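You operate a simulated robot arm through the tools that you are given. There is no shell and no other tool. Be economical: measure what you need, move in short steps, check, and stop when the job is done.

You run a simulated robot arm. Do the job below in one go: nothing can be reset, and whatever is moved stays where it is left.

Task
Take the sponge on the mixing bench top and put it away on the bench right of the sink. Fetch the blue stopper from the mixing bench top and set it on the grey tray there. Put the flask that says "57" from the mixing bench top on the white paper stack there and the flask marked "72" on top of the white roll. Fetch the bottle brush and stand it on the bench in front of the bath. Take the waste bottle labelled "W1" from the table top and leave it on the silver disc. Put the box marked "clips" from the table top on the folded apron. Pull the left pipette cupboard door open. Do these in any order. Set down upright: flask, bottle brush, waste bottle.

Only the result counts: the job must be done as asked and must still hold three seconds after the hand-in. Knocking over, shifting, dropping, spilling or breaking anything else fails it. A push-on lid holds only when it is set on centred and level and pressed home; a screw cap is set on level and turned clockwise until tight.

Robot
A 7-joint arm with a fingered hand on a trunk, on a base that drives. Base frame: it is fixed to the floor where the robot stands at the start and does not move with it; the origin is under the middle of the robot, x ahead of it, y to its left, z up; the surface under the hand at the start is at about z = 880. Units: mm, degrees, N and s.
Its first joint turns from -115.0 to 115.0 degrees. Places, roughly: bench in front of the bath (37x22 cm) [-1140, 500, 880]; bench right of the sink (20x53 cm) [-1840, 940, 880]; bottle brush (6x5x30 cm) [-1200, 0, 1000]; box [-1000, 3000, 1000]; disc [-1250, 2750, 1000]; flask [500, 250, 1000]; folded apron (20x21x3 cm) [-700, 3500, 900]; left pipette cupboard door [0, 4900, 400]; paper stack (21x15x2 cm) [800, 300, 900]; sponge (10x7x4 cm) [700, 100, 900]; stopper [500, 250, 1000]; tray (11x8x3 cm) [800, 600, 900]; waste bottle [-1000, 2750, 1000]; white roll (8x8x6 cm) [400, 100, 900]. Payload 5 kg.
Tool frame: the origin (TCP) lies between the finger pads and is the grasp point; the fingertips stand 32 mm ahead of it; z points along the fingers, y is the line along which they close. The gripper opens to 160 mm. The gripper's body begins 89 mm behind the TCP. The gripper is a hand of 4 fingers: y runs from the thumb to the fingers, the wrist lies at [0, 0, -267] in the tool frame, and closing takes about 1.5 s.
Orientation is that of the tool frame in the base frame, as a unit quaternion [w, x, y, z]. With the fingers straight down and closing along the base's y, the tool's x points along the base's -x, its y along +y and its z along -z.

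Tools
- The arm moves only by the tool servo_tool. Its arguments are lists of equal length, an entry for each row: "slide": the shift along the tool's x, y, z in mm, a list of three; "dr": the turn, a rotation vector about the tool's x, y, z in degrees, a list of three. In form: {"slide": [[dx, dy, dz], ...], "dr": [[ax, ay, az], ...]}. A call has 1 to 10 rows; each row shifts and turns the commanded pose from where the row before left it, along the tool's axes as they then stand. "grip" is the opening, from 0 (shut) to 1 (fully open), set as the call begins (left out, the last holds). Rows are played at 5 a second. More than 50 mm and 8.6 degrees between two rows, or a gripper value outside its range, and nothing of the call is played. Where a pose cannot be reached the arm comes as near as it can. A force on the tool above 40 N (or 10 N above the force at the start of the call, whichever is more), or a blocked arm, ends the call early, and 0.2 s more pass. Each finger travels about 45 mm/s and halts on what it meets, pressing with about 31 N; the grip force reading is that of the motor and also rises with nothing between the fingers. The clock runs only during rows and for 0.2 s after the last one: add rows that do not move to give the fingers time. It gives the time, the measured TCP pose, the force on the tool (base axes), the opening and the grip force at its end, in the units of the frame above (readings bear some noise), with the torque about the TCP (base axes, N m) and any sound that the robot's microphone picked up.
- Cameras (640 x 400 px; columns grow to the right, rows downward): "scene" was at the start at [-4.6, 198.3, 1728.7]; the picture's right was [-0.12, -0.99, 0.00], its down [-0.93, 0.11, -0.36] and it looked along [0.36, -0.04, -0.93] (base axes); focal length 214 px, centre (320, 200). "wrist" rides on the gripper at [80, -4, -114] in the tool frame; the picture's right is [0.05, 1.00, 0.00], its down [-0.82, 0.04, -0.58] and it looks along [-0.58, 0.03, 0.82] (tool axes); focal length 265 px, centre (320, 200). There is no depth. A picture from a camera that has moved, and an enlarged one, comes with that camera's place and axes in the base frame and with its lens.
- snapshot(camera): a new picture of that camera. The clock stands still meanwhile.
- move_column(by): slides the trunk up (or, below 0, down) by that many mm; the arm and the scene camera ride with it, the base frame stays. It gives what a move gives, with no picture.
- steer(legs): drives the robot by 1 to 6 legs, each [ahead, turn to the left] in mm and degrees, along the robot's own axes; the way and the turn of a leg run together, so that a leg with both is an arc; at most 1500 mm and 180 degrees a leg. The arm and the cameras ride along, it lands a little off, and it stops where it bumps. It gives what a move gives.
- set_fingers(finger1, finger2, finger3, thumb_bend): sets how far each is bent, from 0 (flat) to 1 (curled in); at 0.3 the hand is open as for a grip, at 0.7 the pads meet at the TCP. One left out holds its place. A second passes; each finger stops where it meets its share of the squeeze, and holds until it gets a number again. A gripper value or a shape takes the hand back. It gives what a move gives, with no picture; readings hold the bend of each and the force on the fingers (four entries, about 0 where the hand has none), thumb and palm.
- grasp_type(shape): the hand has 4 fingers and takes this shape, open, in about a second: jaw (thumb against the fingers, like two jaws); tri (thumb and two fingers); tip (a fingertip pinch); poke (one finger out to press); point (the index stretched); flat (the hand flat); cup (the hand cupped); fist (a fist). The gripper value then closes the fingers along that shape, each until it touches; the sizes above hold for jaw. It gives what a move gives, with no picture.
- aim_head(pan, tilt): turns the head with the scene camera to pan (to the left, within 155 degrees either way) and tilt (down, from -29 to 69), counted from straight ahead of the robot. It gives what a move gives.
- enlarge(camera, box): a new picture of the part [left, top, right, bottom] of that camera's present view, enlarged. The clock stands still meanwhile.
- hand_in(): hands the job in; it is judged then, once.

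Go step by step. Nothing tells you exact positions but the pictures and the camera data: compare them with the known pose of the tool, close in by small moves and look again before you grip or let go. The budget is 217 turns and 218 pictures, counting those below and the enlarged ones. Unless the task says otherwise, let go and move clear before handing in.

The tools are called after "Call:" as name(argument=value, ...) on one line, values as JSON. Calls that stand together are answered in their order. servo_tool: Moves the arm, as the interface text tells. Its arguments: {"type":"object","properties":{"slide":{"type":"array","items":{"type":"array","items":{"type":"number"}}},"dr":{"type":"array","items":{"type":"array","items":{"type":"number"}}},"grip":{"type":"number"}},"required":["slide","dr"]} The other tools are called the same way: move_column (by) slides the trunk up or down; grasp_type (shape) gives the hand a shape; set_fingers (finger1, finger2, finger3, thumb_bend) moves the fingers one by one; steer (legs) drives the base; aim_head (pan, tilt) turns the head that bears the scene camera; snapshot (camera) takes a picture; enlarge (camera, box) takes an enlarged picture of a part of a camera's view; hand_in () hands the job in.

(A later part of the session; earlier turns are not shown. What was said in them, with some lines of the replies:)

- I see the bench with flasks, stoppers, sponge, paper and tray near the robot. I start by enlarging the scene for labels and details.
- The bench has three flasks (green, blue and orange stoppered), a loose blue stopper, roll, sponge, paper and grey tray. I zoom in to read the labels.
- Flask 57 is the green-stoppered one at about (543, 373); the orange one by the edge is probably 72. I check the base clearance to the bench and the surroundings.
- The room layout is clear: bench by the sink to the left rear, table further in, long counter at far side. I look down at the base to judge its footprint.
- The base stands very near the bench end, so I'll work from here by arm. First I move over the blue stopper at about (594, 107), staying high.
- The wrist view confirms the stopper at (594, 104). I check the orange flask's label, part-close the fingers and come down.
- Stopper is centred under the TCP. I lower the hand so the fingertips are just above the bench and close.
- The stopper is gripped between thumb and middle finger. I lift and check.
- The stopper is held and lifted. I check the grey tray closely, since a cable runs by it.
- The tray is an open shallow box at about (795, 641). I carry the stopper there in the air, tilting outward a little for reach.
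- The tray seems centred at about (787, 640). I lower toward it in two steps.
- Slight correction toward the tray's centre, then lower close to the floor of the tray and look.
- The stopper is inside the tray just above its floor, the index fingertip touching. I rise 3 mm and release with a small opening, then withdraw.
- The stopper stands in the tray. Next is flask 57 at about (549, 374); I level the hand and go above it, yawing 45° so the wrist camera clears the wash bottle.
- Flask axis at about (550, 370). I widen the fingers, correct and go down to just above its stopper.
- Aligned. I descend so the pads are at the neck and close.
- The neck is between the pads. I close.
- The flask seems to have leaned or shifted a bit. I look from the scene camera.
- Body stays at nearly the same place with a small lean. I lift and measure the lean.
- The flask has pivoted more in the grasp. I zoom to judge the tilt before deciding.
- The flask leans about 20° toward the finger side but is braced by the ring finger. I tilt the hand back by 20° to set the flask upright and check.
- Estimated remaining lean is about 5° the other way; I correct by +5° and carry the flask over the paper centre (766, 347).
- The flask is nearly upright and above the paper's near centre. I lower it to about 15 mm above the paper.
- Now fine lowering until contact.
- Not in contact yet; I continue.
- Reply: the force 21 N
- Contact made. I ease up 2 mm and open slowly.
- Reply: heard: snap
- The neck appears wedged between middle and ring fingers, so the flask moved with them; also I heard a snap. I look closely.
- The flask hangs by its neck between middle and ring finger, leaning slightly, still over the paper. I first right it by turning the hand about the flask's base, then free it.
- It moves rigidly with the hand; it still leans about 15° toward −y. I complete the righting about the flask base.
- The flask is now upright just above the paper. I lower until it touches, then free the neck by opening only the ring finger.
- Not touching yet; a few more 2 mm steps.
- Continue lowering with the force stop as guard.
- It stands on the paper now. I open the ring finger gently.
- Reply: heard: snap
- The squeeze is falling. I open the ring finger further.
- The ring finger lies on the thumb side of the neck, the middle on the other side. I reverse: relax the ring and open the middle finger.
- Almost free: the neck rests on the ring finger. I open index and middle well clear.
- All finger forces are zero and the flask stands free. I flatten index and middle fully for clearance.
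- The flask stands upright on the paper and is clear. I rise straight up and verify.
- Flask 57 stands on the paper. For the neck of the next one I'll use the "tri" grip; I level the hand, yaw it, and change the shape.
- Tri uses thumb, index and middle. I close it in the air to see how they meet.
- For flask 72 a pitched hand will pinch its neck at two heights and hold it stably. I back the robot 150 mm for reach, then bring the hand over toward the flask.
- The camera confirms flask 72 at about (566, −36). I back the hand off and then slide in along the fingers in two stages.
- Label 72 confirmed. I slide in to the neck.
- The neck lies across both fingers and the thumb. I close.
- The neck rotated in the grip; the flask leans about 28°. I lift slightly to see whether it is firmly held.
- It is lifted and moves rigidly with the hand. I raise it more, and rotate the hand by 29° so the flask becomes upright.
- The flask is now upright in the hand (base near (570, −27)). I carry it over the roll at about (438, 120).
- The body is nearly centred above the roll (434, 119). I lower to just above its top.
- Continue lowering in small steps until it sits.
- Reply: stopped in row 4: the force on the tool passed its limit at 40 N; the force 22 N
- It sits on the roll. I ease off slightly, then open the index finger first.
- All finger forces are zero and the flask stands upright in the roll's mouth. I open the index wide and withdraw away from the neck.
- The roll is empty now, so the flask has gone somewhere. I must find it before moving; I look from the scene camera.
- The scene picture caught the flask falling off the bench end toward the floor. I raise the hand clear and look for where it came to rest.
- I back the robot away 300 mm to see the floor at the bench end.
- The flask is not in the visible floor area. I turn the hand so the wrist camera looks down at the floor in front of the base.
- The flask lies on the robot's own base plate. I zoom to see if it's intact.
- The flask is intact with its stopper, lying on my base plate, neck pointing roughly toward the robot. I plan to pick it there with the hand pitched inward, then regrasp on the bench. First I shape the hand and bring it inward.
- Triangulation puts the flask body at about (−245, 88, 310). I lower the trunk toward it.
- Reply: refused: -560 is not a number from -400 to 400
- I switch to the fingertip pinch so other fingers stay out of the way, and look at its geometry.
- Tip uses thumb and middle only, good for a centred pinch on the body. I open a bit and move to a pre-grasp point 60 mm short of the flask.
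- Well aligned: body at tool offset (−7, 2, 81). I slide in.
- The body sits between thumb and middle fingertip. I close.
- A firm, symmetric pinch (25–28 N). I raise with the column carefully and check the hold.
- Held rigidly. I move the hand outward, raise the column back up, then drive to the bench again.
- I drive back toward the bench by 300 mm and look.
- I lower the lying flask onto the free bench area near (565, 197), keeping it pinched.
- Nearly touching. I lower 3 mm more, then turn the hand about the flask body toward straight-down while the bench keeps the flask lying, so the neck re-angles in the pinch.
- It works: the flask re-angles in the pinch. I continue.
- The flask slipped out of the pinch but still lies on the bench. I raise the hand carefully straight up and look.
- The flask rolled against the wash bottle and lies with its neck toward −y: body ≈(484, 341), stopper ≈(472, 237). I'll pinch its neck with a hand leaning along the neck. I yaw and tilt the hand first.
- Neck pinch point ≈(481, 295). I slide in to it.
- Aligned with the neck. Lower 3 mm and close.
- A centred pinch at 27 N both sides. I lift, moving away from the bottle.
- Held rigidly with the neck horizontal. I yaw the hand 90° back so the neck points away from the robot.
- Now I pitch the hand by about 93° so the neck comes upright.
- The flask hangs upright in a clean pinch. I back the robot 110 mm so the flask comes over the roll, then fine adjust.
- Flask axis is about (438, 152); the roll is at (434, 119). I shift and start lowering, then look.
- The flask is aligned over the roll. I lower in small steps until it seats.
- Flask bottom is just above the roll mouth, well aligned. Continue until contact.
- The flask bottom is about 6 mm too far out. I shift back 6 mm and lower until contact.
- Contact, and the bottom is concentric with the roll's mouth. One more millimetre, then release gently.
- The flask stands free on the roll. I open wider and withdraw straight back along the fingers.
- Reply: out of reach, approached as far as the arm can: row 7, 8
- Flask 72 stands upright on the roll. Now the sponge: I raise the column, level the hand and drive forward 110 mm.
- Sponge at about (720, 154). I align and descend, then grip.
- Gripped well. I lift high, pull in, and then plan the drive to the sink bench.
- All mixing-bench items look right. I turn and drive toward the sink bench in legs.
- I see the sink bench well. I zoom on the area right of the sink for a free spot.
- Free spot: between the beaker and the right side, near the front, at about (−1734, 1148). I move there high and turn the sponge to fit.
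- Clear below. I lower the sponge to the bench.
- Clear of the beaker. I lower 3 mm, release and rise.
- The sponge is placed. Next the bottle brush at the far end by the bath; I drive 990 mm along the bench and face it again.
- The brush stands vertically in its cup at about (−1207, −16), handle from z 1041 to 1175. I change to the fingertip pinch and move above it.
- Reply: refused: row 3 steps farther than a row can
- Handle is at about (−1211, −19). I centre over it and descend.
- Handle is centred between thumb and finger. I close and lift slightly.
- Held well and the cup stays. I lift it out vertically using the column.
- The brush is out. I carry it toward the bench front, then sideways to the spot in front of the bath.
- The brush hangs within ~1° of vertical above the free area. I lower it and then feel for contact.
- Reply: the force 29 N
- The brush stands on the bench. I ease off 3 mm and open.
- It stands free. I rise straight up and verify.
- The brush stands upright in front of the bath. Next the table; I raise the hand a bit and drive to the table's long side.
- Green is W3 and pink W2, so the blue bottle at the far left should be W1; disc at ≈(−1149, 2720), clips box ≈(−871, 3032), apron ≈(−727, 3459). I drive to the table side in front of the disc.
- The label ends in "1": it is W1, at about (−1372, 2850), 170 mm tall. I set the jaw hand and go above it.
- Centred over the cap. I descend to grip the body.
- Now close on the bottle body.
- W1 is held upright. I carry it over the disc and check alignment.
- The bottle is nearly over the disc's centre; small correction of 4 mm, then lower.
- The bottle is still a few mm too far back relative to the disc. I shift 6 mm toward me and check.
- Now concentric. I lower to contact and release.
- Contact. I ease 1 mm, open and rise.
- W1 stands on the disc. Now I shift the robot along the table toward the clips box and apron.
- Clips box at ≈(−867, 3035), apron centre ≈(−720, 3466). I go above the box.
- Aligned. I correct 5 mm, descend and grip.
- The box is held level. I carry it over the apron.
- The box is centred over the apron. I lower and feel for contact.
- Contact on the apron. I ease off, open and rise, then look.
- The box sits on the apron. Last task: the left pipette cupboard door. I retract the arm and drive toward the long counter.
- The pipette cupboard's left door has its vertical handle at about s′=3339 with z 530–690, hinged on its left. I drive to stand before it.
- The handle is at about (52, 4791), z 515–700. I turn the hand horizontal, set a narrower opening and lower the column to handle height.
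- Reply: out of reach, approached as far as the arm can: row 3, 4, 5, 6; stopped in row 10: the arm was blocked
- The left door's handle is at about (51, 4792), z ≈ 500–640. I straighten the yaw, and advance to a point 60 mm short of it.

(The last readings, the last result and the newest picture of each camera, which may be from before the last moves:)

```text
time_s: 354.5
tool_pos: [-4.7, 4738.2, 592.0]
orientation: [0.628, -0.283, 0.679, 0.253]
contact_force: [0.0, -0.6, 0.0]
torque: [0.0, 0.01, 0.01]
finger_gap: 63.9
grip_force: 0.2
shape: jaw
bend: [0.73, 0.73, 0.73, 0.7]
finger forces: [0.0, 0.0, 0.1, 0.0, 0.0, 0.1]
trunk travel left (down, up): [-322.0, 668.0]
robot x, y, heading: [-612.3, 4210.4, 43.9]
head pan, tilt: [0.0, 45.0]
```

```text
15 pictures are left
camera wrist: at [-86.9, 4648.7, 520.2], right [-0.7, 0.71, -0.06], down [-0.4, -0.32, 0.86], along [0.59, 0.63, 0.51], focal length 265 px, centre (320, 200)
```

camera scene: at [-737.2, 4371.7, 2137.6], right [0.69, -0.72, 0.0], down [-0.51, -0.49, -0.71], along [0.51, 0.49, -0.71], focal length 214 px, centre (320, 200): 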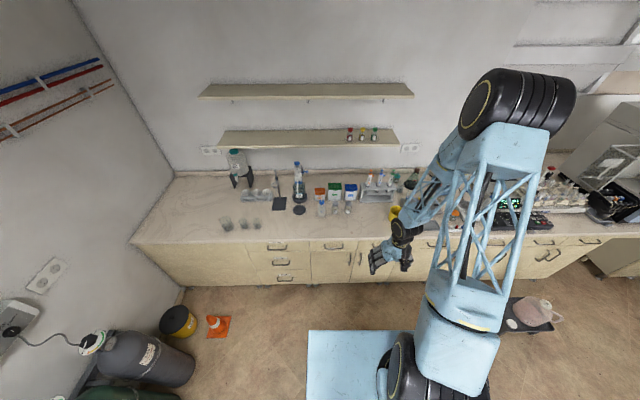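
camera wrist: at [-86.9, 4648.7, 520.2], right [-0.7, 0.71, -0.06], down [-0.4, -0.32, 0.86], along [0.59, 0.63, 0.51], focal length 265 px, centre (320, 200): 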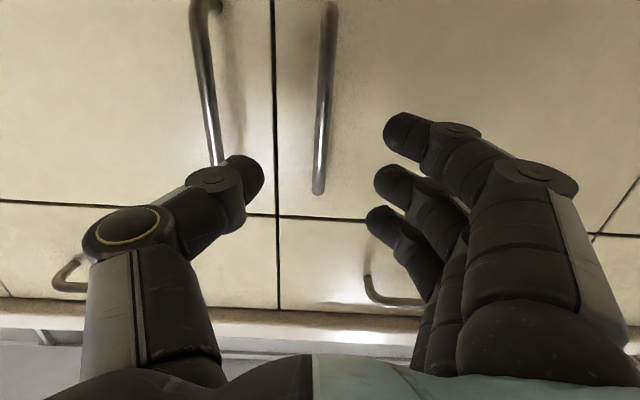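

The handle is centred laterally, but I must be 32 mm lower. I lower, then advance onto the bar.

Call:
servo_tool(slide=[[14, 0, 0], [13, 0, 0], [0, 0, 20], [0, 0, 20], [0, 0, 18], [0, 0, 0]], dr=[[0, 0, 0], [0, 0, 0], [0, 0, 0], [0, 0, 0], [0, 0, 0], [0, 0, 0]])

Call:
snapshot(camera="wrist")

```text
time_s: 355.9
tool_pos: [34.5, 4775.1, 557.6]
orientation: [0.629, -0.282, 0.68, 0.252]
contact_force: [0.2, 0.6, 0.7]
torque: [-0.01, 0.02, -0.02]
finger_gap: 63.9
grip_force: 0.0
shape: jaw
bend: [0.73, 0.73, 0.73, 0.7]
finger forces: [0.0, 0.0, 0.1, 0.0, 0.0, 0.1]
trunk travel left (down, up): [-322.0, 668.0]
robot x, y, heading: [-611.6, 4208.8, 43.8]
head pan, tilt: [0.0, 45.0]
```

```text
14 pictures are left
camera wrist: at [-47.7, 4687.3, 486.3], right [-0.7, 0.71, -0.06], down [-0.4, -0.32, 0.86], along [0.59, 0.63, 0.51], focal length 265 px, centre (320, 200)
```

wrist: 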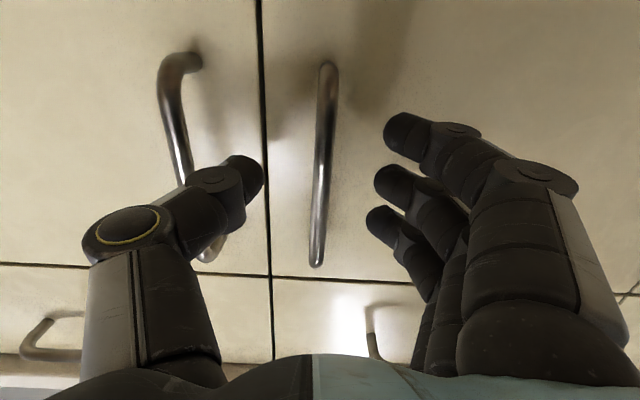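

The bar lies between thumb and fingers. I close on it.

Call:
servo_tool(slide=[[0, 0, 3], [0, 0, 0], [0, 0, 0], [0, 0, 0], [0, 0, 0], [0, 0, 0], [0, 0, 0]], dr=[[0, 0, 0], [0, 0, 0], [0, 0, 0], [0, 0, 0], [0, 0, 0], [0, 0, 0], [0, 0, 0]], grip=0.0)

Call:
snapshot(camera="wrist")

```text
time_s: 357.5
tool_pos: [36.2, 4777.5, 557.4]
orientation: [0.627, -0.283, 0.68, 0.253]
contact_force: [-2.9, 1.7, -1.1]
torque: [0.02, 0.05, 0.05]
finger_gap: 4.6
grip_force: 30.8
shape: jaw
bend: [0.71, 0.71, 0.71, 0.7]
finger forces: [8.3, 9.0, 9.2, 0.0, 23.1, 0.0]
trunk travel left (down, up): [-322.0, 668.0]
robot x, y, heading: [-611.5, 4210.3, 43.9]
head pan, tilt: [0.0, 45.0]
```

```text
13 pictures are left
camera wrist: at [-45.9, 4689.3, 486.3], right [-0.7, 0.71, -0.06], down [-0.4, -0.32, 0.86], along [0.59, 0.63, 0.51], focal length 265 px, centre (320, 200)
```

wrist: 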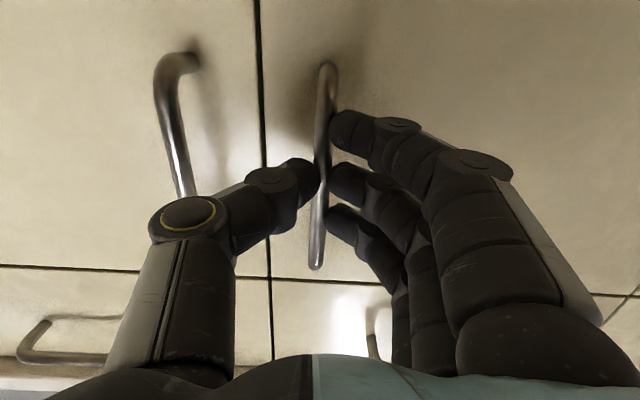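

All fingers hold the bar. I pull along the door's arc, turning the hand with it.

Call:
servo_tool(slide=[[0, 4.1, -20.8], [0, 4.1, -20.8], [0, 4.1, -20.8], [0, 0, 0]], dr=[[4, 0, 0], [4, 0, 0], [4, 0, 0], [0, 0, 0]])

Call:
snapshot(camera="wrist")

```text
time_s: 358.5
tool_pos: [-16.9, 4746.0, 564.9]
orientation: [0.655, -0.215, 0.702, 0.18]
contact_force: [-0.1, 0.4, -0.2]
torque: [-0.02, -0.02, -0.01]
finger_gap: 0.1
grip_force: 31.1
shape: jaw
bend: [0.73, 0.71, 0.73, 0.75]
finger forces: [0.0, 0.0, 0.0, 0.0, 0.0, 0.0]
trunk travel left (down, up): [-322.0, 668.0]
robot x, y, heading: [-609.5, 4209.5, 43.9]
head pan, tilt: [0.0, 45.0]
```

```text
12 pictures are left
camera wrist: at [-115.0, 4676.6, 492.9], right [-0.54, 0.84, -0.08], down [-0.47, -0.22, 0.86], along [0.7, 0.5, 0.51], focal length 265 px, centre (320, 200)
```

wrist: 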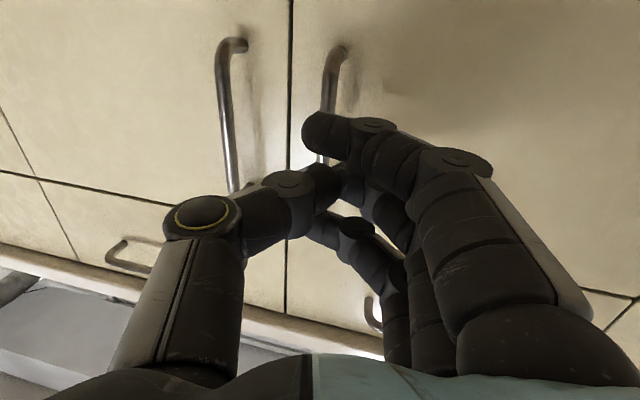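

The friction grip slipped off. I reopen, return, and go 12 mm deeper so the fingers hook behind the bar.

Call:
servo_tool(slide=[[0, 0, 0], [0, 0, 0], [0, 0, 0], [2.7, -14.6, 0], [0, 0, 0], [0, 0, 24], [0, 0, 24], [0, 0, 16], [0, 0, 8], [0, 0, 0]], dr=[[0, 0, 0], [-6, 0, 0], [-6, 0, 0], [0, 0, 0], [0, 0, 0], [0, 0, 0], [0, 0, 0], [0, 0, 0], [0, 0, 0], [0, 0, 0]], grip=0.4)

Call:
servo_tool(slide=[[0, 0, 0], [0, 0, 0], [0, 0, 0], [0, 0, 0], [0, 0, 0], [0, 0, 0], [0, 0, 0]], dr=[[0, 0, 0], [0, 0, 0], [0, 0, 0], [0, 0, 0], [0, 0, 0], [0, 0, 0], [0, 0, 0]], grip=0.0)

Call:
snapshot(camera="wrist")

```text
time_s: 360.7
tool_pos: [42.7, 4786.6, 554.0]
orientation: [0.628, -0.283, 0.679, 0.254]
contact_force: [-0.7, -0.7, 0.0]
torque: [-0.04, -0.01, 0.02]
finger_gap: 63.6
grip_force: 0.1
shape: jaw
bend: [0.73, 0.73, 0.73, 0.7]
finger forces: [0.1, 0.0, 0.0, 0.0, 0.0, 0.1]
trunk travel left (down, up): [-322.0, 668.0]
robot x, y, heading: [-608.3, 4208.6, 43.5]
head pan, tilt: [0.0, 45.0]
```

```text
time_s: 362.3
tool_pos: [43.5, 4786.7, 555.3]
orientation: [0.628, -0.282, 0.68, 0.253]
contact_force: [1.0, 2.1, -0.5]
torque: [-0.03, 0.15, 0.0]
finger_gap: 3.3
grip_force: 30.7
shape: jaw
bend: [0.71, 0.7, 0.69, 0.71]
finger forces: [8.4, 7.5, 7.1, 0.0, 24.9, 0.0]
trunk travel left (down, up): [-322.0, 668.0]
robot x, y, heading: [-609.9, 4210.2, 43.7]
head pan, tilt: [0.0, 45.0]
```

```text
11 pictures are left
camera wrist: at [-39.4, 4699.1, 483.8], right [-0.7, 0.71, -0.06], down [-0.4, -0.32, 0.86], along [0.59, 0.63, 0.51], focal length 265 px, centre (320, 200)
```

wrist: 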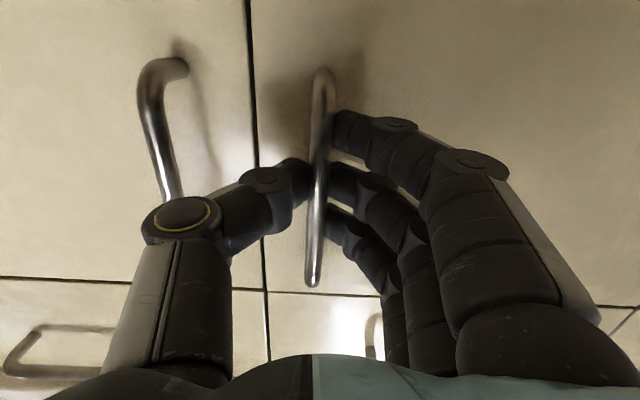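

Deeper grip now. I pull again, slowly.

Call:
servo_tool(slide=[[0, 1, -5], [0, 1, -5], [0, 1, -5], [0, 2, -10], [0, 2, -10], [0, 0, 0]], dr=[[1, 0, 0], [1, 0, 0], [1, 0, 0], [2, 0, 0], [2, 0, 0], [0, 0, 0]])

```text
time_s: 363.7
tool_pos: [13.3, 4768.5, 560.6]
orientation: [0.645, -0.243, 0.693, 0.211]
contact_force: [3.7, -5.7, 1.4]
torque: [0.12, -0.17, 0.09]
finger_gap: 0.0
grip_force: 30.9
shape: jaw
bend: [0.72, 0.71, 0.71, 0.73]
finger forces: [3.2, 0.1, 0.6, 0.0, 0.0, 0.1]
trunk travel left (down, up): [-322.0, 668.0]
robot x, y, heading: [-610.7, 4207.7, 43.9]
head pan, tilt: [0.0, 45.0]
```

It slips again. I'll go as deep as the door allows so fingertips close behind the bar: reopen, realign, advance until contact.

Call:
servo_tool(slide=[[0, 0, -20], [0, 0, 0], [0, 0, 0], [2.5, -8.9, 0], [0, 0, 25], [0, 0, 25], [0, 0, 14], [0, 0, 0]], dr=[[0, 0, 0], [-7, 0, 0], [0, 0, 0], [0, 0, 0], [0, 0, 0], [0, 0, 0], [0, 0, 0], [0, 0, 0]], grip=0.35)

Call:
servo_tool(slide=[[0, 0, 3], [0, 0, 3], [0, 0, 3], [0, 0, 3], [0, 0, 3], [0, 0, 0]], dr=[[0, 0, 0], [0, 0, 0], [0, 0, 0], [0, 0, 0], [0, 0, 0], [0, 0, 0]])

Call:
snapshot(camera="wrist")

```text
time_s: 365.5
tool_pos: [46.0, 4793.4, 553.2]
orientation: [0.628, -0.283, 0.68, 0.253]
contact_force: [-0.5, 0.6, 0.4]
torque: [0.01, -0.01, -0.02]
finger_gap: 55.9
grip_force: 0.0
shape: jaw
bend: [0.73, 0.73, 0.73, 0.7]
finger forces: [0.0, 0.0, 0.1, 0.0, 0.0, 0.0]
trunk travel left (down, up): [-322.0, 668.0]
robot x, y, heading: [-609.2, 4205.1, 43.6]
head pan, tilt: [0.0, 45.0]
```

```text
time_s: 366.5
tool_pos: [51.8, 4800.8, 549.1]
orientation: [0.627, -0.284, 0.68, 0.253]
contact_force: [-16.2, -12.8, 3.8]
torque: [0.61, -0.53, 0.85]
finger_gap: 56.3
grip_force: 0.2
shape: jaw
bend: [0.73, 0.74, 0.76, 0.7]
finger forces: [0.0, 1.5, 19.2, 0.1, 0.0, 0.1]
trunk travel left (down, up): [-322.0, 668.0]
robot x, y, heading: [-614.0, 4206.4, 44.0]
head pan, tilt: [0.0, 45.0]
stopped in row 5: the force on the tool passed its limit at 44 N (the readings are from after the stop); the commanded pose is now the measured one
```

```text
10 pictures are left
camera wrist: at [-30.3, 4712.5, 478.6], right [-0.71, 0.71, -0.06], down [-0.4, -0.32, 0.86], along [0.59, 0.63, 0.5], focal length 265 px, centre (320, 200)
```

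wrist: 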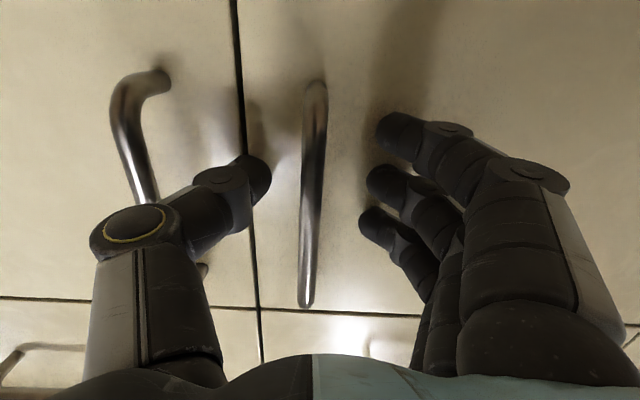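

Fingertips touch the door; the bar is now at the pads. I back off 3 mm and close.

Call:
servo_tool(slide=[[0, 0, -3], [0, 0, 0], [0, 0, 0], [0, 0, 0], [0, 0, 0], [0, 0, 0], [0, 0, 0]], dr=[[0, 0, 0], [0, 0, 0], [0, 0, 0], [0, 0, 0], [0, 0, 0], [0, 0, 0], [0, 0, 0]], grip=0.0)

Call:
set_fingers(finger1=1.0, finger2=1.0, finger3=1.0, thumb_bend=1.0)

Call:
servo_tool(slide=[[0, 1, -6], [0, 1, -6], [0, 1, -6], [0, 0, 0]], dr=[[1.2, 0, 0], [1.2, 0, 0], [1.2, 0, 0], [0, 0, 0]])

Call:
snapshot(camera="wrist")

```text
time_s: 368.1
tool_pos: [53.4, 4795.7, 550.9]
orientation: [0.627, -0.283, 0.68, 0.252]
contact_force: [25.3, -27.4, 3.9]
torque: [0.43, -0.11, -0.11]
finger_gap: 0.4
grip_force: 30.4
shape: jaw
bend: [0.65, 0.75, 0.76, 0.75]
finger forces: [10.8, 0.0, 0.1, 0.0, 46.8, 0.0]
trunk travel left (down, up): [-322.0, 668.0]
robot x, y, heading: [-611.9, 4206.8, 43.8]
head pan, tilt: [0.0, 45.0]
```

```text
time_s: 369.1
tool_pos: [49.4, 4801.1, 550.0]
orientation: [0.627, -0.284, 0.679, 0.254]
contact_force: [-5.4, 9.3, 2.9]
torque: [0.29, 0.1, -0.28]
finger_gap: 41.2
grip_force: 7.6
shape: fingers
bend: [0.98, 1.0, 1.0, 0.94]
finger forces: [9.9, 0.0, 0.3, 0.0, 5.5, 0.0]
trunk travel left (down, up): [-322.0, 668.0]
robot x, y, heading: [-610.8, 4211.3, 44.0]
head pan, tilt: [0.0, 45.0]
```

```text
time_s: 370.1
tool_pos: [36.4, 4789.5, 551.4]
orientation: [0.635, -0.265, 0.688, 0.232]
contact_force: [-2.7, 3.9, -1.4]
torque: [0.3, -0.04, -0.19]
finger_gap: 41.6
grip_force: 6.9
shape: fingers
bend: [0.99, 1.0, 1.0, 0.94]
finger forces: [7.2, 0.0, 0.4, 0.0, 6.3, 0.0]
trunk travel left (down, up): [-322.0, 668.0]
robot x, y, heading: [-613.3, 4210.1, 43.7]
head pan, tilt: [0.0, 45.0]
```

```text
9 pictures are left
camera wrist: at [-51.1, 4705.9, 480.0], right [-0.66, 0.75, -0.07], down [-0.42, -0.29, 0.86], along [0.63, 0.6, 0.5], focal length 265 px, centre (320, 200)
```

wrist: 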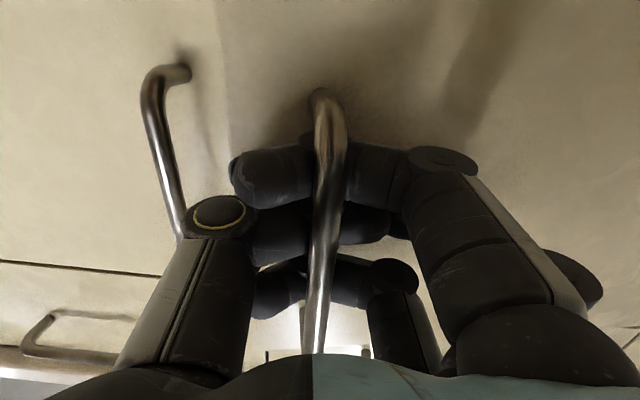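

Now the fingers are curled behind the bar like a hook. I pull along the arc.

Call:
servo_tool(slide=[[0, 3, -15], [0, 3, -15], [0, 3, -15], [0, 3, -15], [0, 0, 0]], dr=[[2.9, 0, 0], [2.9, 0, 0], [2.9, 0, 0], [2.9, 0, 0], [0, 0, 0]])

Call:
snapshot(camera="wrist")

```text
time_s: 371.3
tool_pos: [-17.8, 4762.0, 557.5]
orientation: [0.659, -0.197, 0.708, 0.16]
contact_force: [1.6, -3.8, -8.0]
torque: [0.15, -0.34, 0.1]
finger_gap: 44.6
grip_force: 8.6
shape: fingers
bend: [0.99, 1.0, 1.0, 0.94]
finger forces: [8.0, 0.0, 0.9, 0.0, 8.4, 0.0]
trunk travel left (down, up): [-322.0, 668.0]
robot x, y, heading: [-613.1, 4209.3, 43.9]
head pan, tilt: [0.0, 45.0]
```

```text
8 pictures are left
camera wrist: at [-119.2, 4697.6, 484.5], right [-0.49, 0.87, -0.09], down [-0.48, -0.19, 0.86], along [0.73, 0.46, 0.51], focal length 265 px, centre (320, 200)
```

wrist: 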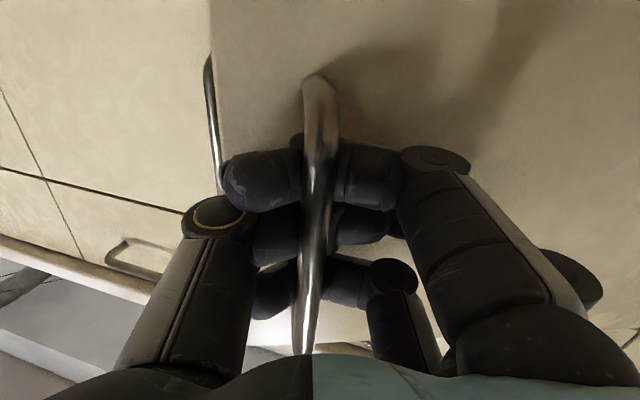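

The door is opening. I keep pulling along the arc.

Call:
servo_tool(slide=[[0, 4.1, -20.8], [0, 4.1, -20.8], [0, 4.1, -20.8], [0, 4.1, -20.8], [0, 4.1, -20.8], [0, 0, 0]], dr=[[4, 0, 0], [4, 0, 0], [4, 0, 0], [4, 0, 0], [4, 0, 0], [0, 0, 0]])

Call:
servo_tool(slide=[[0, 4.1, -20.8], [0, 4.1, -20.8], [0, 4.1, -20.8], [0, 4.1, -20.8], [0, 4.1, -20.8], [0, 0, 0]], dr=[[4, 0, 0], [4, 0, 0], [4, 0, 0], [4, 0, 0], [4, 0, 0], [0, 0, 0]])

```text
time_s: 372.5
tool_pos: [-113.1, 4740.1, 561.0]
orientation: [0.681, -0.09, 0.726, 0.042]
contact_force: [-0.8, -7.3, -7.6]
torque: [0.13, -0.23, 0.53]
finger_gap: 47.3
grip_force: 15.4
shape: fingers
bend: [0.98, 1.0, 0.99, 0.94]
finger forces: [9.4, 0.0, 5.3, 0.1, 16.3, 0.0]
trunk travel left (down, up): [-322.0, 668.0]
robot x, y, heading: [-611.9, 4210.8, 43.6]
head pan, tilt: [0.0, 45.0]
stopped in row 5: the force on the tool passed its limit at 42 N (the readings are from after the stop); the commanded pose is now the measured one
```

```text
time_s: 373.2
tool_pos: [-158.7, 4739.8, 560.8]
orientation: [0.685, -0.039, 0.727, -0.014]
contact_force: [-2.5, -8.5, -5.6]
torque: [0.12, -0.21, 0.6]
finger_gap: 47.4
grip_force: 17.4
shape: fingers
bend: [0.99, 1.0, 0.99, 0.94]
finger forces: [9.0, 0.0, 7.4, 0.1, 19.0, 0.0]
trunk travel left (down, up): [-322.0, 668.0]
robot x, y, heading: [-615.9, 4208.6, 43.9]
head pan, tilt: [0.0, 45.0]
stopped in row 3: the force on the tool passed its limit at 42 N (the readings are from after the stop); the commanded pose is now the measured one
```

About 38° open so far. I check from the scene camera.

Call:
snapshot(camera="scene")

```text
7 pictures are left
camera scene: at [-737.4, 4371.1, 1479.7], right [0.69, -0.72, 0.0], down [-0.51, -0.49, -0.71], along [0.51, 0.49, -0.71], focal length 214 px, centre (320, 200)
```

scene: 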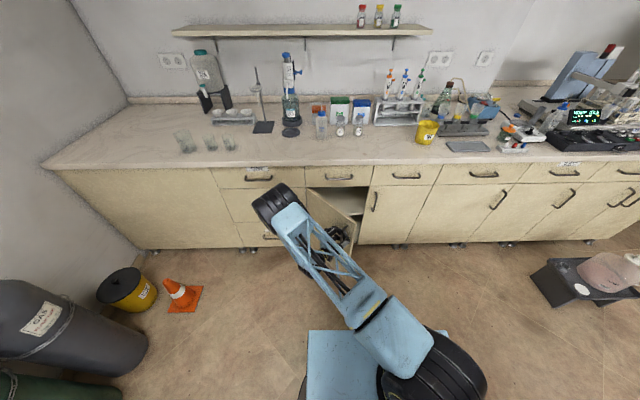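

The door is visibly open. I open it further with finer steps using the refined hinge radius.

Call:
servo_tool(slide=[[0, 1.2, -14], [0, 1.2, -14], [0, 1.2, -14], [0, 1.2, -14], [0, 1.2, -14], [0, 1.2, -14], [0, 0, 0]], dr=[[3, 0, 0], [3, 0, 0], [3, 0, 0], [3, 0, 0], [3, 0, 0], [3, 0, 0], [0, 0, 0]])

Call:
servo_tool(slide=[[0, 1.2, -14], [0, 1.2, -14], [0, 1.2, -14], [0, 1.2, -14], [0, 1.2, -14], [0, 1.2, -14], [0, 0, 0]], dr=[[3, 0, 0], [3, 0, 0], [3, 0, 0], [3, 0, 0], [3, 0, 0], [3, 0, 0], [0, 0, 0]])

```text
time_s: 374.5
tool_pos: [-237.1, 4752.6, 561.8]
orientation: [0.683, 0.058, 0.719, -0.118]
contact_force: [-5.1, -8.7, -8.3]
torque: [0.2, -0.14, 0.76]
finger_gap: 47.5
grip_force: 20.7
shape: fingers
bend: [0.99, 1.0, 0.98, 0.94]
finger forces: [7.6, 0.0, 11.1, 0.1, 22.8, 0.0]
trunk travel left (down, up): [-322.0, 668.0]
robot x, y, heading: [-611.7, 4209.0, 43.6]
head pan, tilt: [0.0, 45.0]
stopped in row 6: the force on the tool passed its limit at 42 N (the readings are from after the stop); the commanded pose is now the measured one
```

```text
time_s: 375.7
tool_pos: [-298.4, 4779.0, 560.7]
orientation: [0.669, 0.142, 0.699, -0.208]
contact_force: [-9.4, -8.9, -3.6]
torque: [0.32, -0.03, 1.12]
finger_gap: 46.9
grip_force: 22.1
shape: fingers
bend: [0.99, 1.0, 0.97, 0.94]
finger forces: [6.6, 0.0, 14.6, 0.1, 23.1, 0.0]
trunk travel left (down, up): [-322.0, 668.0]
robot x, y, heading: [-616.3, 4204.2, 43.8]
head pan, tilt: [0.0, 45.0]
stopped in row 5: the force on the tool passed its limit at 42 N (the readings are from after the stop); the commanded pose is now the measured one
```

The door is open about 75°. I release by opening the hand and withdraw straight back.

Call:
set_fingers(finger1=0.3, finger2=0.3, finger3=0.3, thumb_bend=0.3)

Call:
servo_tool(slide=[[0, 0, -10], [0, 0, -20], [0, 0, -25], [0, 0, -30], [0, 0, -30], [0, 0, 0]], dr=[[0, 0, 0], [0, 0, 0], [0, 0, 0], [0, 0, 0], [0, 0, 0], [0, 0, 0]])

Call:
snapshot(camera="wrist")

```text
time_s: 376.7
tool_pos: [-298.1, 4779.8, 562.2]
orientation: [0.669, 0.143, 0.698, -0.208]
contact_force: [0.0, -0.1, 0.1]
torque: [-0.02, 0.0, 0.0]
finger_gap: 170.2
grip_force: 0.1
shape: fingers
bend: [0.3, 0.3, 0.3, 0.3]
finger forces: [0.0, 0.0, 0.1, 0.0, 0.1, 0.0]
trunk travel left (down, up): [-322.0, 668.0]
robot x, y, heading: [-612.5, 4207.9, 43.5]
head pan, tilt: [0.0, 45.0]
```

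```text
time_s: 378.1
tool_pos: [-397.8, 4833.8, 564.8]
orientation: [0.669, 0.143, 0.699, -0.209]
contact_force: [0.4, 0.1, -0.3]
torque: [0.01, 0.0, -0.01]
finger_gap: 170.1
grip_force: 0.0
shape: fingers
bend: [0.3, 0.3, 0.3, 0.3]
finger forces: [0.0, 0.1, 0.2, 0.0, 0.0, 0.1]
trunk travel left (down, up): [-322.0, 668.0]
robot x, y, heading: [-614.2, 4210.1, 44.1]
head pan, tilt: [0.0, 45.0]
```

```text
6 pictures are left
camera wrist: at [-504.5, 4879.6, 486.1], right [0.47, 0.87, -0.15], down [-0.43, 0.38, 0.82], along [0.77, -0.32, 0.56], focal length 265 px, centre (320, 200)
```

wrist: 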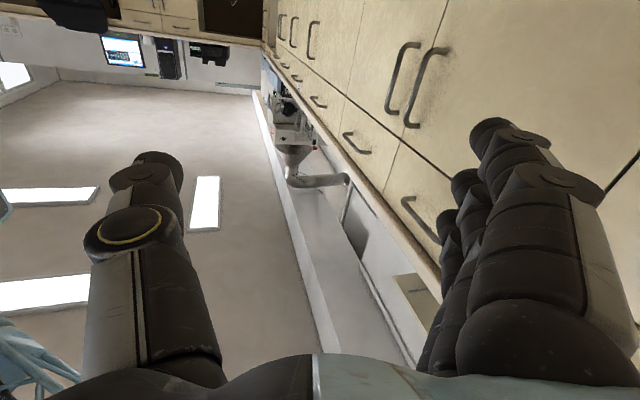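

The wrist view suggests the door may have swung back. I check with the scene camera.

Call:
enlarge(camera="scene", box=[200, 120, 480, 300])

```text
2.22 times, centred on (340, 210) of scene
camera zoom: at [-738.3, 4371.1, 1479.5], right [0.69, -0.72, 0.0], down [-0.51, -0.49, -0.71], along [0.51, 0.49, -0.71], focal length 477 px, centre (276, 178)
```

zoom: 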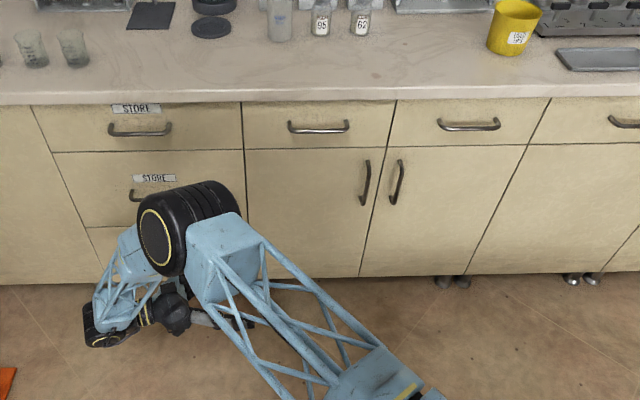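

The door has swung shut, probably shoved when the curled fingers straightened. I'll redo it and release gently through a pinch. First I turn the hand back.

Call:
servo_tool(slide=[[0, 0, 0], [0, 0, 0], [0, 0, 0], [0, 0, 0], [0, 0, 0], [0, 0, 0], [0, 0, 0], [0, 0, 0], [0, 0, 0], [0, 0, 0]], dr=[[-8.2, 0, 0], [-8.2, 0, 0], [-8.2, 0, 0], [-8.2, 0, 0], [-8.2, 0, 0], [-8.2, 0, 0], [-8.2, 0, 0], [-8.2, 0, 0], [-7.5, 0, 0], [0, 0, 0]], grip=0.4)

```text
time_s: 380.3
tool_pos: [-398.3, 4836.6, 564.4]
orientation: [0.623, -0.284, 0.685, 0.249]
contact_force: [0.7, 0.8, 0.2]
torque: [0.01, 0.02, 0.03]
finger_gap: 64.6
grip_force: 0.0
shape: jaw
bend: [0.73, 0.73, 0.73, 0.7]
finger forces: [0.1, 0.1, 0.1, 0.1, 0.1, 0.0]
trunk travel left (down, up): [-322.0, 668.0]
robot x, y, heading: [-611.0, 4209.1, 43.7]
head pan, tilt: [0.0, 45.0]
```

Call:
servo_tool(slide=[[0, -43.3, 0], [0, -43.3, 0], [0, -43.3, 0], [0, -43.3, 0], [0, -43.3, 0], [0, -43.3, 0], [0, -43.3, 0], [0, -43.3, 0], [0, 0, 0]], dr=[[0, 0, 0], [0, 0, 0], [0, 0, 0], [0, 0, 0], [0, 0, 0], [0, 0, 0], [0, 0, 0], [0, 0, 0], [0, 0, 0]])

Call:
servo_tool(slide=[[-1.3, 0, 45], [-1.3, 0, 45], [-1.3, 0, 45], [-1.3, 0, 45], [-1.3, 0, 45], [0, 0, 0]], dr=[[0, 0, 0], [0, 0, 0], [0, 0, 0], [0, 0, 0], [0, 0, 0], [0, 0, 0]])

Call:
snapshot(camera="wrist")

```text
time_s: 382.3
tool_pos: [-155.6, 4587.0, 568.4]
orientation: [0.622, -0.285, 0.685, 0.25]
contact_force: [-0.3, -0.6, 0.6]
torque: [0.01, 0.0, 0.02]
finger_gap: 64.4
grip_force: 0.0
shape: jaw
bend: [0.73, 0.73, 0.73, 0.7]
finger forces: [0.0, 0.0, 0.0, 0.1, 0.1, 0.0]
trunk travel left (down, up): [-322.0, 668.0]
robot x, y, heading: [-608.9, 4210.3, 43.8]
head pan, tilt: [0.0, 45.0]
```

```text
time_s: 383.7
tool_pos: [3.9, 4744.3, 553.0]
orientation: [0.623, -0.283, 0.685, 0.248]
contact_force: [0.9, 0.6, -0.1]
torque: [0.02, 0.0, -0.01]
finger_gap: 64.1
grip_force: 0.1
shape: jaw
bend: [0.73, 0.73, 0.73, 0.7]
finger forces: [0.0, 0.1, 0.1, 0.1, 0.0, 0.1]
trunk travel left (down, up): [-322.0, 668.0]
robot x, y, heading: [-612.2, 4207.0, 43.8]
head pan, tilt: [0.0, 45.0]
```

```text
4 pictures are left
camera wrist: at [-78.9, 4656.0, 483.3], right [-0.7, 0.71, -0.06], down [-0.39, -0.31, 0.87], along [0.6, 0.63, 0.49], focal length 265 px, centre (320, 200)
```

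wrist: 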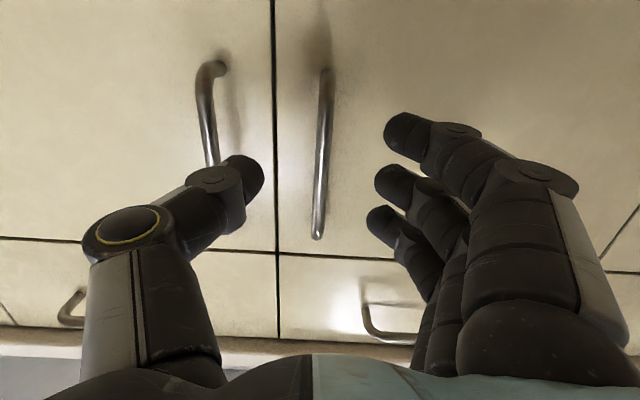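

Aligned again. I advance to contact, close and curl the fingers behind the bar as before.

Call:
servo_tool(slide=[[0, 1.5, 22], [0, 0, 22], [0, 0, 20], [0, 0, 3], [0, 0, 3], [0, 0, 3], [0, 0, 0]], dr=[[0, 0, 0], [0, 0, 0], [0, 0, 0], [0, 0, 0], [0, 0, 0], [0, 0, 0], [0, 0, 0]], grip=0.35)

Call:
servo_tool(slide=[[0, 0, -2], [0, 0, 0], [0, 0, 0], [0, 0, 0], [0, 0, 0], [0, 0, 0], [0, 0, 0]], dr=[[0, 0, 0], [0, 0, 0], [0, 0, 0], [0, 0, 0], [0, 0, 0], [0, 0, 0], [0, 0, 0]], grip=0.0)

Call:
set_fingers(finger1=1.0, finger2=1.0, finger3=1.0, thumb_bend=1.0)

Call:
servo_tool(slide=[[0, 1, -6], [0, 1, -6], [0, 1, -6], [0, 2, -12], [0, 2, -12], [0, 0, 0]], dr=[[1.2, 0, 0], [1.2, 0, 0], [1.2, 0, 0], [2.4, 0, 0], [2.4, 0, 0], [0, 0, 0]])

```text
time_s: 385.3
tool_pos: [55.9, 4796.1, 545.1]
orientation: [0.623, -0.285, 0.685, 0.249]
contact_force: [-15.9, -11.8, 2.2]
torque: [0.46, -0.51, 0.9]
finger_gap: 57.0
grip_force: 0.0
shape: jaw
bend: [0.73, 0.73, 0.75, 0.7]
finger forces: [0.2, 0.0, 19.8, 0.1, 0.0, 0.0]
trunk travel left (down, up): [-322.0, 668.0]
robot x, y, heading: [-614.0, 4208.1, 43.8]
head pan, tilt: [0.0, 45.0]
```

```text
time_s: 386.9
tool_pos: [53.9, 4795.4, 545.3]
orientation: [0.623, -0.284, 0.685, 0.249]
contact_force: [-1.7, 0.0, -0.4]
torque: [0.3, 0.21, 0.22]
finger_gap: 0.0
grip_force: 30.9
shape: jaw
bend: [0.7, 0.63, 0.76, 0.66]
finger forces: [8.7, 0.0, 0.0, 0.0, 0.0, 0.1]
trunk travel left (down, up): [-322.0, 668.0]
robot x, y, heading: [-615.5, 4207.7, 43.5]
head pan, tilt: [0.0, 45.0]
```

```text
time_s: 387.9
tool_pos: [53.5, 4796.2, 546.8]
orientation: [0.624, -0.284, 0.684, 0.25]
contact_force: [-4.7, 7.8, 8.6]
torque: [0.52, 0.0, -0.49]
finger_gap: 36.9
grip_force: 18.8
shape: fingers
bend: [0.96, 1.0, 1.0, 0.94]
finger forces: [20.3, 0.0, 1.3, 0.0, 15.0, 0.1]
trunk travel left (down, up): [-322.0, 668.0]
robot x, y, heading: [-610.9, 4209.0, 43.7]
head pan, tilt: [0.0, 45.0]
```

```text
time_s: 389.3
tool_pos: [18.3, 4772.2, 549.4]
orientation: [0.642, -0.237, 0.702, 0.197]
contact_force: [-2.3, 5.8, -3.0]
torque: [0.43, -0.22, -0.22]
finger_gap: 40.0
grip_force: 11.3
shape: fingers
bend: [0.98, 1.0, 1.0, 0.94]
finger forces: [11.2, 0.0, 0.4, 0.0, 11.3, 0.1]
trunk travel left (down, up): [-322.0, 668.0]
robot x, y, heading: [-611.4, 4207.7, 43.7]
head pan, tilt: [0.0, 45.0]
```

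Hooked again. I pull along the arc in several calls, aiming for about 90°.

Call:
servo_tool(slide=[[0, 2, -14.8], [0, 2, -14.8], [0, 2, -14.8], [0, 2, -14.8], [0, 2, -14.8], [0, 2, -14.8], [0, 2, -14.8], [0, 2, -14.8], [0, 0, 0]], dr=[[3, 0, 0], [3, 0, 0], [3, 0, 0], [3, 0, 0], [3, 0, 0], [3, 0, 0], [3, 0, 0], [3, 0, 0], [0, 0, 0]])

Call:
servo_tool(slide=[[0, 1.4, -14.5], [0, 1.4, -14.5], [0, 1.4, -14.5], [0, 1.4, -14.5], [0, 1.4, -14.5], [0, 1.4, -14.5], [0, 1.4, -14.5], [0, 1.4, -14.5], [0, 0, 0]], dr=[[3, 0, 0], [3, 0, 0], [3, 0, 0], [3, 0, 0], [3, 0, 0], [3, 0, 0], [3, 0, 0], [3, 0, 0], [0, 0, 0]])

Call:
servo_tool(slide=[[0, 1, -14.5], [0, 1, -14.5], [0, 1, -14.5], [0, 1, -14.5], [0, 1, -14.5], [0, 1, -14.5], [0, 0, 0]], dr=[[3, 0, 0], [3, 0, 0], [3, 0, 0], [3, 0, 0], [3, 0, 0], [3, 0, 0], [0, 0, 0]])

```text
time_s: 391.3
tool_pos: [-94.4, 4738.4, 558.2]
orientation: [0.677, -0.099, 0.727, 0.049]
contact_force: [0.6, -4.6, -5.1]
torque: [0.09, -0.31, 0.11]
finger_gap: 44.8
grip_force: 8.6
shape: fingers
bend: [0.99, 1.0, 1.0, 0.94]
finger forces: [6.1, 0.0, 1.3, 0.1, 8.2, 0.1]
trunk travel left (down, up): [-322.0, 668.0]
robot x, y, heading: [-611.9, 4210.9, 43.8]
head pan, tilt: [0.0, 45.0]
```

```text
time_s: 393.1
tool_pos: [-205.7, 4741.9, 563.7]
orientation: [0.683, 0.037, 0.723, -0.1]
contact_force: [-4.7, -9.3, -3.5]
torque: [0.23, -0.04, 1.1]
finger_gap: 46.4
grip_force: 13.9
shape: fingers
bend: [0.99, 1.0, 0.98, 0.95]
finger forces: [7.3, 0.1, 10.1, 0.0, 9.9, 0.0]
trunk travel left (down, up): [-322.0, 668.0]
robot x, y, heading: [-613.7, 4207.9, 43.7]
head pan, tilt: [0.0, 45.0]
stopped in row 8: the force on the tool passed its limit at 40 N (the readings are from after the stop); the commanded pose is now the measured one
```

```text
time_s: 393.9
tool_pos: [-242.9, 4750.6, 565.6]
orientation: [0.678, 0.083, 0.715, -0.15]
contact_force: [-6.7, -8.3, -6.6]
torque: [0.25, -0.04, 1.26]
finger_gap: 46.5
grip_force: 13.9
shape: fingers
bend: [0.99, 1.0, 0.98, 0.95]
finger forces: [6.3, 0.0, 12.3, 0.0, 9.4, 0.1]
trunk travel left (down, up): [-322.0, 668.0]
robot x, y, heading: [-612.7, 4205.3, 43.8]
head pan, tilt: [0.0, 45.0]
stopped in row 3: the force on the tool passed its limit at 42 N (the readings are from after the stop); the commanded pose is now the measured one
```

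The hand path radius is slightly small; I relieve it outward and continue.

Call:
servo_tool(slide=[[0, -5, 0], [0, 0.3, -15.3], [0, 0.3, -15.3], [0, 0.3, -15.3], [0, 0.3, -15.3], [0, 0.3, -15.3], [0, 0.3, -15.3], [0, 0, 0]], dr=[[0, 0, 0], [3, 0, 0], [3, 0, 0], [3, 0, 0], [3, 0, 0], [3, 0, 0], [3, 0, 0], [0, 0, 0]])

Call:
servo_tool(slide=[[0, -3, 0], [0, 0.3, -15.3], [0, 0.3, -15.3], [0, 0.3, -15.3], [0, 0.3, -15.3], [0, 0, 0]], dr=[[0, 0, 0], [3, 0, 0], [3, 0, 0], [3, 0, 0], [3, 0, 0], [0, 0, 0]])

```text
time_s: 395.7
tool_pos: [-325.1, 4790.2, 567.9]
orientation: [0.656, 0.189, 0.682, -0.261]
contact_force: [-9.8, -6.7, -12.2]
torque: [0.16, 0.1, 1.25]
finger_gap: 45.2
grip_force: 30.6
shape: fingers
bend: [0.99, 1.0, 0.98, 0.95]
finger forces: [2.7, 40.5, 14.0, 0.0, 3.7, 0.1]
trunk travel left (down, up): [-322.0, 668.0]
robot x, y, heading: [-613.2, 4205.0, 44.1]
head pan, tilt: [0.0, 45.0]
```

```text
time_s: 397.1
tool_pos: [-374.1, 4829.6, 567.7]
orientation: [0.634, 0.256, 0.651, -0.33]
contact_force: [-16.4, -9.7, 10.1]
torque: [0.75, 0.1, 1.43]
finger_gap: 45.5
grip_force: 36.6
shape: fingers
bend: [1.0, 1.0, 0.97, 0.95]
finger forces: [2.2, 48.6, 16.9, 0.0, 4.0, 0.1]
trunk travel left (down, up): [-322.0, 668.0]
robot x, y, heading: [-614.6, 4208.4, 43.6]
head pan, tilt: [0.0, 45.0]
```

The door is at about 95°. I release in small stages, moving the hand back between stages so the fingers never push the door.

Call:
set_fingers(finger1=0.9, finger2=0.9, finger3=0.9, thumb_bend=0.85)

Call:
servo_tool(slide=[[0, 0, -5], [0, 0, -5], [0, 0, 0]], dr=[[0, 0, 0], [0, 0, 0], [0, 0, 0]])

Call:
set_fingers(finger1=0.8, finger2=0.8, finger3=0.8, thumb_bend=0.75)

Call:
servo_tool(slide=[[0, 0, -5], [0, 0, -5], [0, 0, -5], [0, 0, 0]], dr=[[0, 0, 0], [0, 0, 0], [0, 0, 0], [0, 0, 0]])

```text
time_s: 398.1
tool_pos: [-371.5, 4830.3, 566.8]
orientation: [0.633, 0.257, 0.651, -0.33]
contact_force: [-3.0, 9.2, 6.7]
torque: [0.34, 0.09, 2.66]
finger_gap: 36.5
grip_force: 66.2
shape: fingers
bend: [0.9, 0.99, 0.9, 0.92]
finger forces: [0.1, 32.6, 0.1, 0.0, 99.1, 0.0]
trunk travel left (down, up): [-322.0, 668.0]
robot x, y, heading: [-615.4, 4206.7, 43.5]
head pan, tilt: [0.0, 45.0]
```

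```text
time_s: 398.9
tool_pos: [-378.3, 4836.5, 566.6]
orientation: [0.634, 0.258, 0.651, -0.328]
contact_force: [3.1, 12.2, 14.3]
torque: [0.45, 0.05, 2.08]
finger_gap: 36.6
grip_force: 58.0
shape: fingers
bend: [0.9, 0.98, 0.9, 0.9]
finger forces: [0.0, 31.0, 0.0, 0.0, 85.8, 0.1]
trunk travel left (down, up): [-322.0, 668.0]
robot x, y, heading: [-614.3, 4209.6, 43.7]
head pan, tilt: [0.0, 45.0]
```

```text
time_s: 399.9
tool_pos: [-379.0, 4835.9, 564.0]
orientation: [0.632, 0.257, 0.652, -0.331]
contact_force: [-2.5, 2.5, -19.9]
torque: [0.52, 0.36, 1.41]
finger_gap: 17.1
grip_force: 69.5
shape: fingers
bend: [0.8, 0.81, 0.8, 0.76]
finger forces: [0.9, 30.2, 0.4, 0.1, 107.0, 0.1]
trunk travel left (down, up): [-322.0, 668.0]
robot x, y, heading: [-612.7, 4207.6, 43.8]
head pan, tilt: [0.0, 45.0]
```

```text
time_s: 400.9
tool_pos: [-390.1, 4847.9, 564.6]
orientation: [0.633, 0.256, 0.652, -0.329]
contact_force: [-5.6, 0.0, -23.0]
torque: [0.64, 0.42, 1.14]
finger_gap: 16.8
grip_force: 58.8
shape: fingers
bend: [0.8, 0.8, 0.8, 0.77]
finger forces: [1.6, 0.0, 0.9, 0.1, 115.0, 0.1]
trunk travel left (down, up): [-322.0, 668.0]
robot x, y, heading: [-610.9, 4206.3, 43.7]
head pan, tilt: [0.0, 45.0]
```

The thumb seems jammed; I look once.

Call:
snapshot(camera="wrist")

```text
3 pictures are left
camera wrist: at [-472.5, 4924.0, 481.7], right [0.75, 0.65, -0.16], down [-0.29, 0.53, 0.79], along [0.6, -0.55, 0.59], focal length 265 px, centre (320, 200)
```

wrist: 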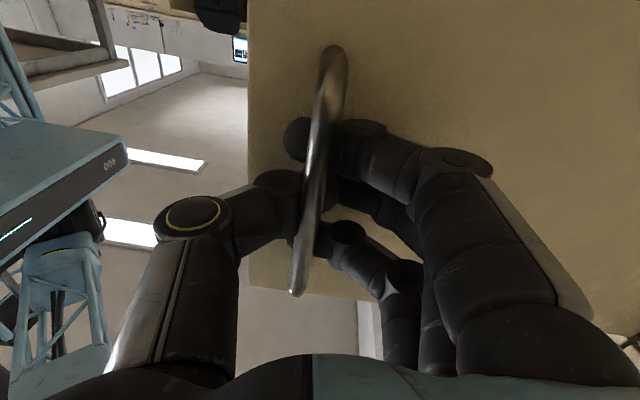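

The door stands wide open; the fingertips are still just behind the bar. I continue the staged release.

Call:
set_fingers(finger1=0.72, finger2=0.72, finger3=0.72, thumb_bend=0.62)

Call:
servo_tool(slide=[[0, 0, -5], [0, 0, -5], [0, 0, 0]], dr=[[0, 0, 0], [0, 0, 0], [0, 0, 0]])

Call:
set_fingers(finger1=0.62, finger2=0.62, finger3=0.62, thumb_bend=0.5)

Call:
servo_tool(slide=[[0, 0, -5], [0, 0, -8], [0, 0, -10], [0, 0, -15], [0, 0, 0]], dr=[[0, 0, 0], [0, 0, 0], [0, 0, 0], [0, 0, 0], [0, 0, 0]])

```text
time_s: 401.9
tool_pos: [-388.0, 4848.1, 565.6]
orientation: [0.633, 0.257, 0.651, -0.329]
contact_force: [0.7, 0.5, 0.5]
torque: [-0.03, 0.04, -0.01]
finger_gap: 31.1
grip_force: 0.1
shape: fingers
bend: [0.72, 0.72, 0.72, 0.62]
finger forces: [0.1, 0.0, 0.0, 0.1, 0.0, 0.0]
trunk travel left (down, up): [-322.0, 668.0]
robot x, y, heading: [-613.3, 4206.0, 43.6]
head pan, tilt: [0.0, 45.0]
```

```text
time_s: 402.7
tool_pos: [-395.7, 4854.5, 566.9]
orientation: [0.633, 0.257, 0.651, -0.329]
contact_force: [-0.4, 0.1, -0.9]
torque: [-0.01, -0.01, 0.02]
finger_gap: 30.9
grip_force: 0.0
shape: fingers
bend: [0.72, 0.72, 0.72, 0.62]
finger forces: [0.1, 0.0, 0.1, 0.1, 0.1, 0.0]
trunk travel left (down, up): [-322.0, 668.0]
robot x, y, heading: [-612.4, 4208.0, 43.8]
head pan, tilt: [0.0, 45.0]
```

```text
time_s: 403.7
tool_pos: [-395.3, 4855.3, 567.3]
orientation: [0.633, 0.256, 0.652, -0.329]
contact_force: [1.3, 0.2, 0.0]
torque: [0.0, -0.04, 0.02]
finger_gap: 67.7
grip_force: 0.1
shape: fingers
bend: [0.62, 0.62, 0.62, 0.5]
finger forces: [0.1, 0.0, 0.1, 0.0, 0.0, 0.0]
trunk travel left (down, up): [-322.0, 668.0]
robot x, y, heading: [-612.2, 4208.6, 43.5]
head pan, tilt: [0.0, 45.0]
```

```text
time_s: 404.9
tool_pos: [-421.0, 4882.6, 565.3]
orientation: [0.633, 0.257, 0.652, -0.329]
contact_force: [-0.9, 0.6, -0.2]
torque: [0.06, 0.02, 0.03]
finger_gap: 67.9
grip_force: 0.1
shape: fingers
bend: [0.62, 0.62, 0.62, 0.5]
finger forces: [0.0, 0.0, 0.0, 0.0, 0.0, 0.1]
trunk travel left (down, up): [-322.0, 668.0]
robot x, y, heading: [-615.5, 4209.8, 43.5]
head pan, tilt: [0.0, 45.0]
```

Released. I retreat a bit more, wait, and check the door.

Call:
servo_tool(slide=[[0, 0, -20], [0, 0, -25], [0, 0, -25], [0, 0, 0], [0, 0, 0], [0, 0, 0], [0, 0, 0], [0, 0, 0], [0, 0, 0], [0, 0, 0]], dr=[[0, 0, 0], [0, 0, 0], [0, 0, 0], [0, 0, 0], [0, 0, 0], [0, 0, 0], [0, 0, 0], [0, 0, 0], [0, 0, 0], [0, 0, 0]])

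Call:
enlarge(camera="scene", box=[200, 120, 480, 300])

```text
time_s: 407.1
tool_pos: [-420.0, 4883.9, 566.6]
orientation: [0.633, 0.257, 0.652, -0.33]
contact_force: [-0.5, 0.3, 0.3]
torque: [-0.02, 0.0, 0.02]
finger_gap: 67.7
grip_force: 0.0
shape: fingers
bend: [0.62, 0.62, 0.62, 0.5]
finger forces: [0.1, 0.1, 0.1, 0.1, 0.0, 0.1]
out of reach, approached as far as the arm can: row 1, 2, 3
trunk travel left (down, up): [-322.0, 668.0]
robot x, y, heading: [-616.0, 4209.3, 43.7]
head pan, tilt: [0.0, 45.0]
```

```text
2.22 times, centred on (340, 210) of scene
camera zoom: at [-738.7, 4370.8, 1479.5], right [0.69, -0.72, 0.0], down [-0.51, -0.49, -0.71], along [0.51, 0.49, -0.71], focal length 477 px, centre (276, 178)
```

zoom: 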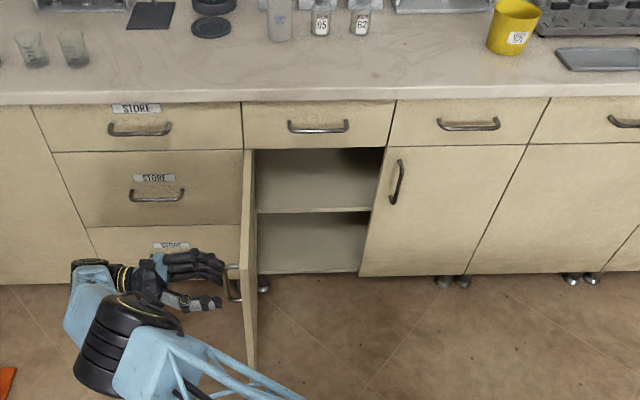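

The door stands fully open. I back the robot 150 mm to move clear of it and check once more.

Call:
steer(legs=[[-150, 0]])

Call:
enlarge(camera="scene", box=[200, 100, 480, 280])

```text
time_s: 408.4
tool_pos: [-527.9, 4782.3, 567.2]
orientation: [0.633, 0.259, 0.651, -0.33]
contact_force: [0.2, 0.3, -0.2]
torque: [0.01, 0.01, 0.04]
finger_gap: 68.5
grip_force: 0.1
shape: fingers
bend: [0.62, 0.62, 0.62, 0.5]
finger forces: [0.0, 0.0, 0.1, 0.0, 0.0, 0.1]
trunk travel left (down, up): [-322.0, 668.0]
robot x, y, heading: [-719.3, 4104.7, 43.3]
head pan, tilt: [0.0, 45.0]
```

```text
2.22 times, centred on (340, 190) of scene
camera zoom: at [-845.9, 4267.8, 1479.5], right [0.69, -0.72, 0.0], down [-0.51, -0.49, -0.71], along [0.51, 0.49, -0.71], focal length 477 px, centre (276, 222)
```

zoom: 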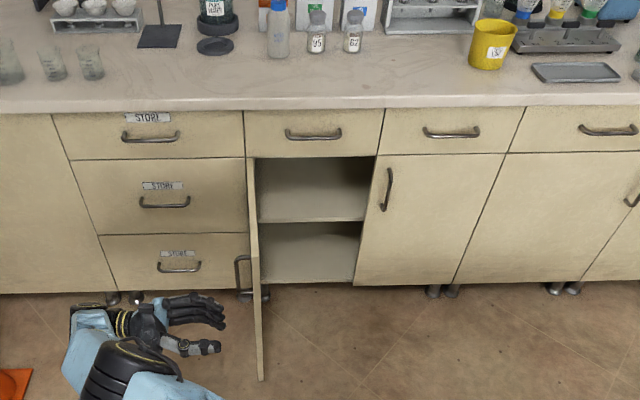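

The door stands open on its own and the hand is clear of it. All the tasks are done, so I hand in.

Call:
hand_in()

```text
The job is handed in.
```

I finished all eight tasks and handed the job in, but two mishaps along the way could count against it.

- **Dropped flask:** I dropped flask 72 once. It fell from the bench end onto my own base plate and later rolled against the wash bottle on the bench. I picked it up with its stopper in and saw no damage, and it now stands upright on the white roll.
- **Snap sounds:** I heard two "snap" sounds while freeing flask 57 from between my fingers. It looked intact afterwards and stands upright on the paper stack.

- **Mixing bench:** the blue stopper is in the grey tray.
- **Sink bench:** the sponge is right of the sink, and the bottle brush stands upright in front of the bath.
- **Table:** W1 stands upright on the silver disc, and the clips box is on the folded apron.
- **Cupboard:** the left pipette door was open about 90° at my last check. It swung shut after my first release, so I opened it again and let go more gently; it stayed open for the few seconds I watched.
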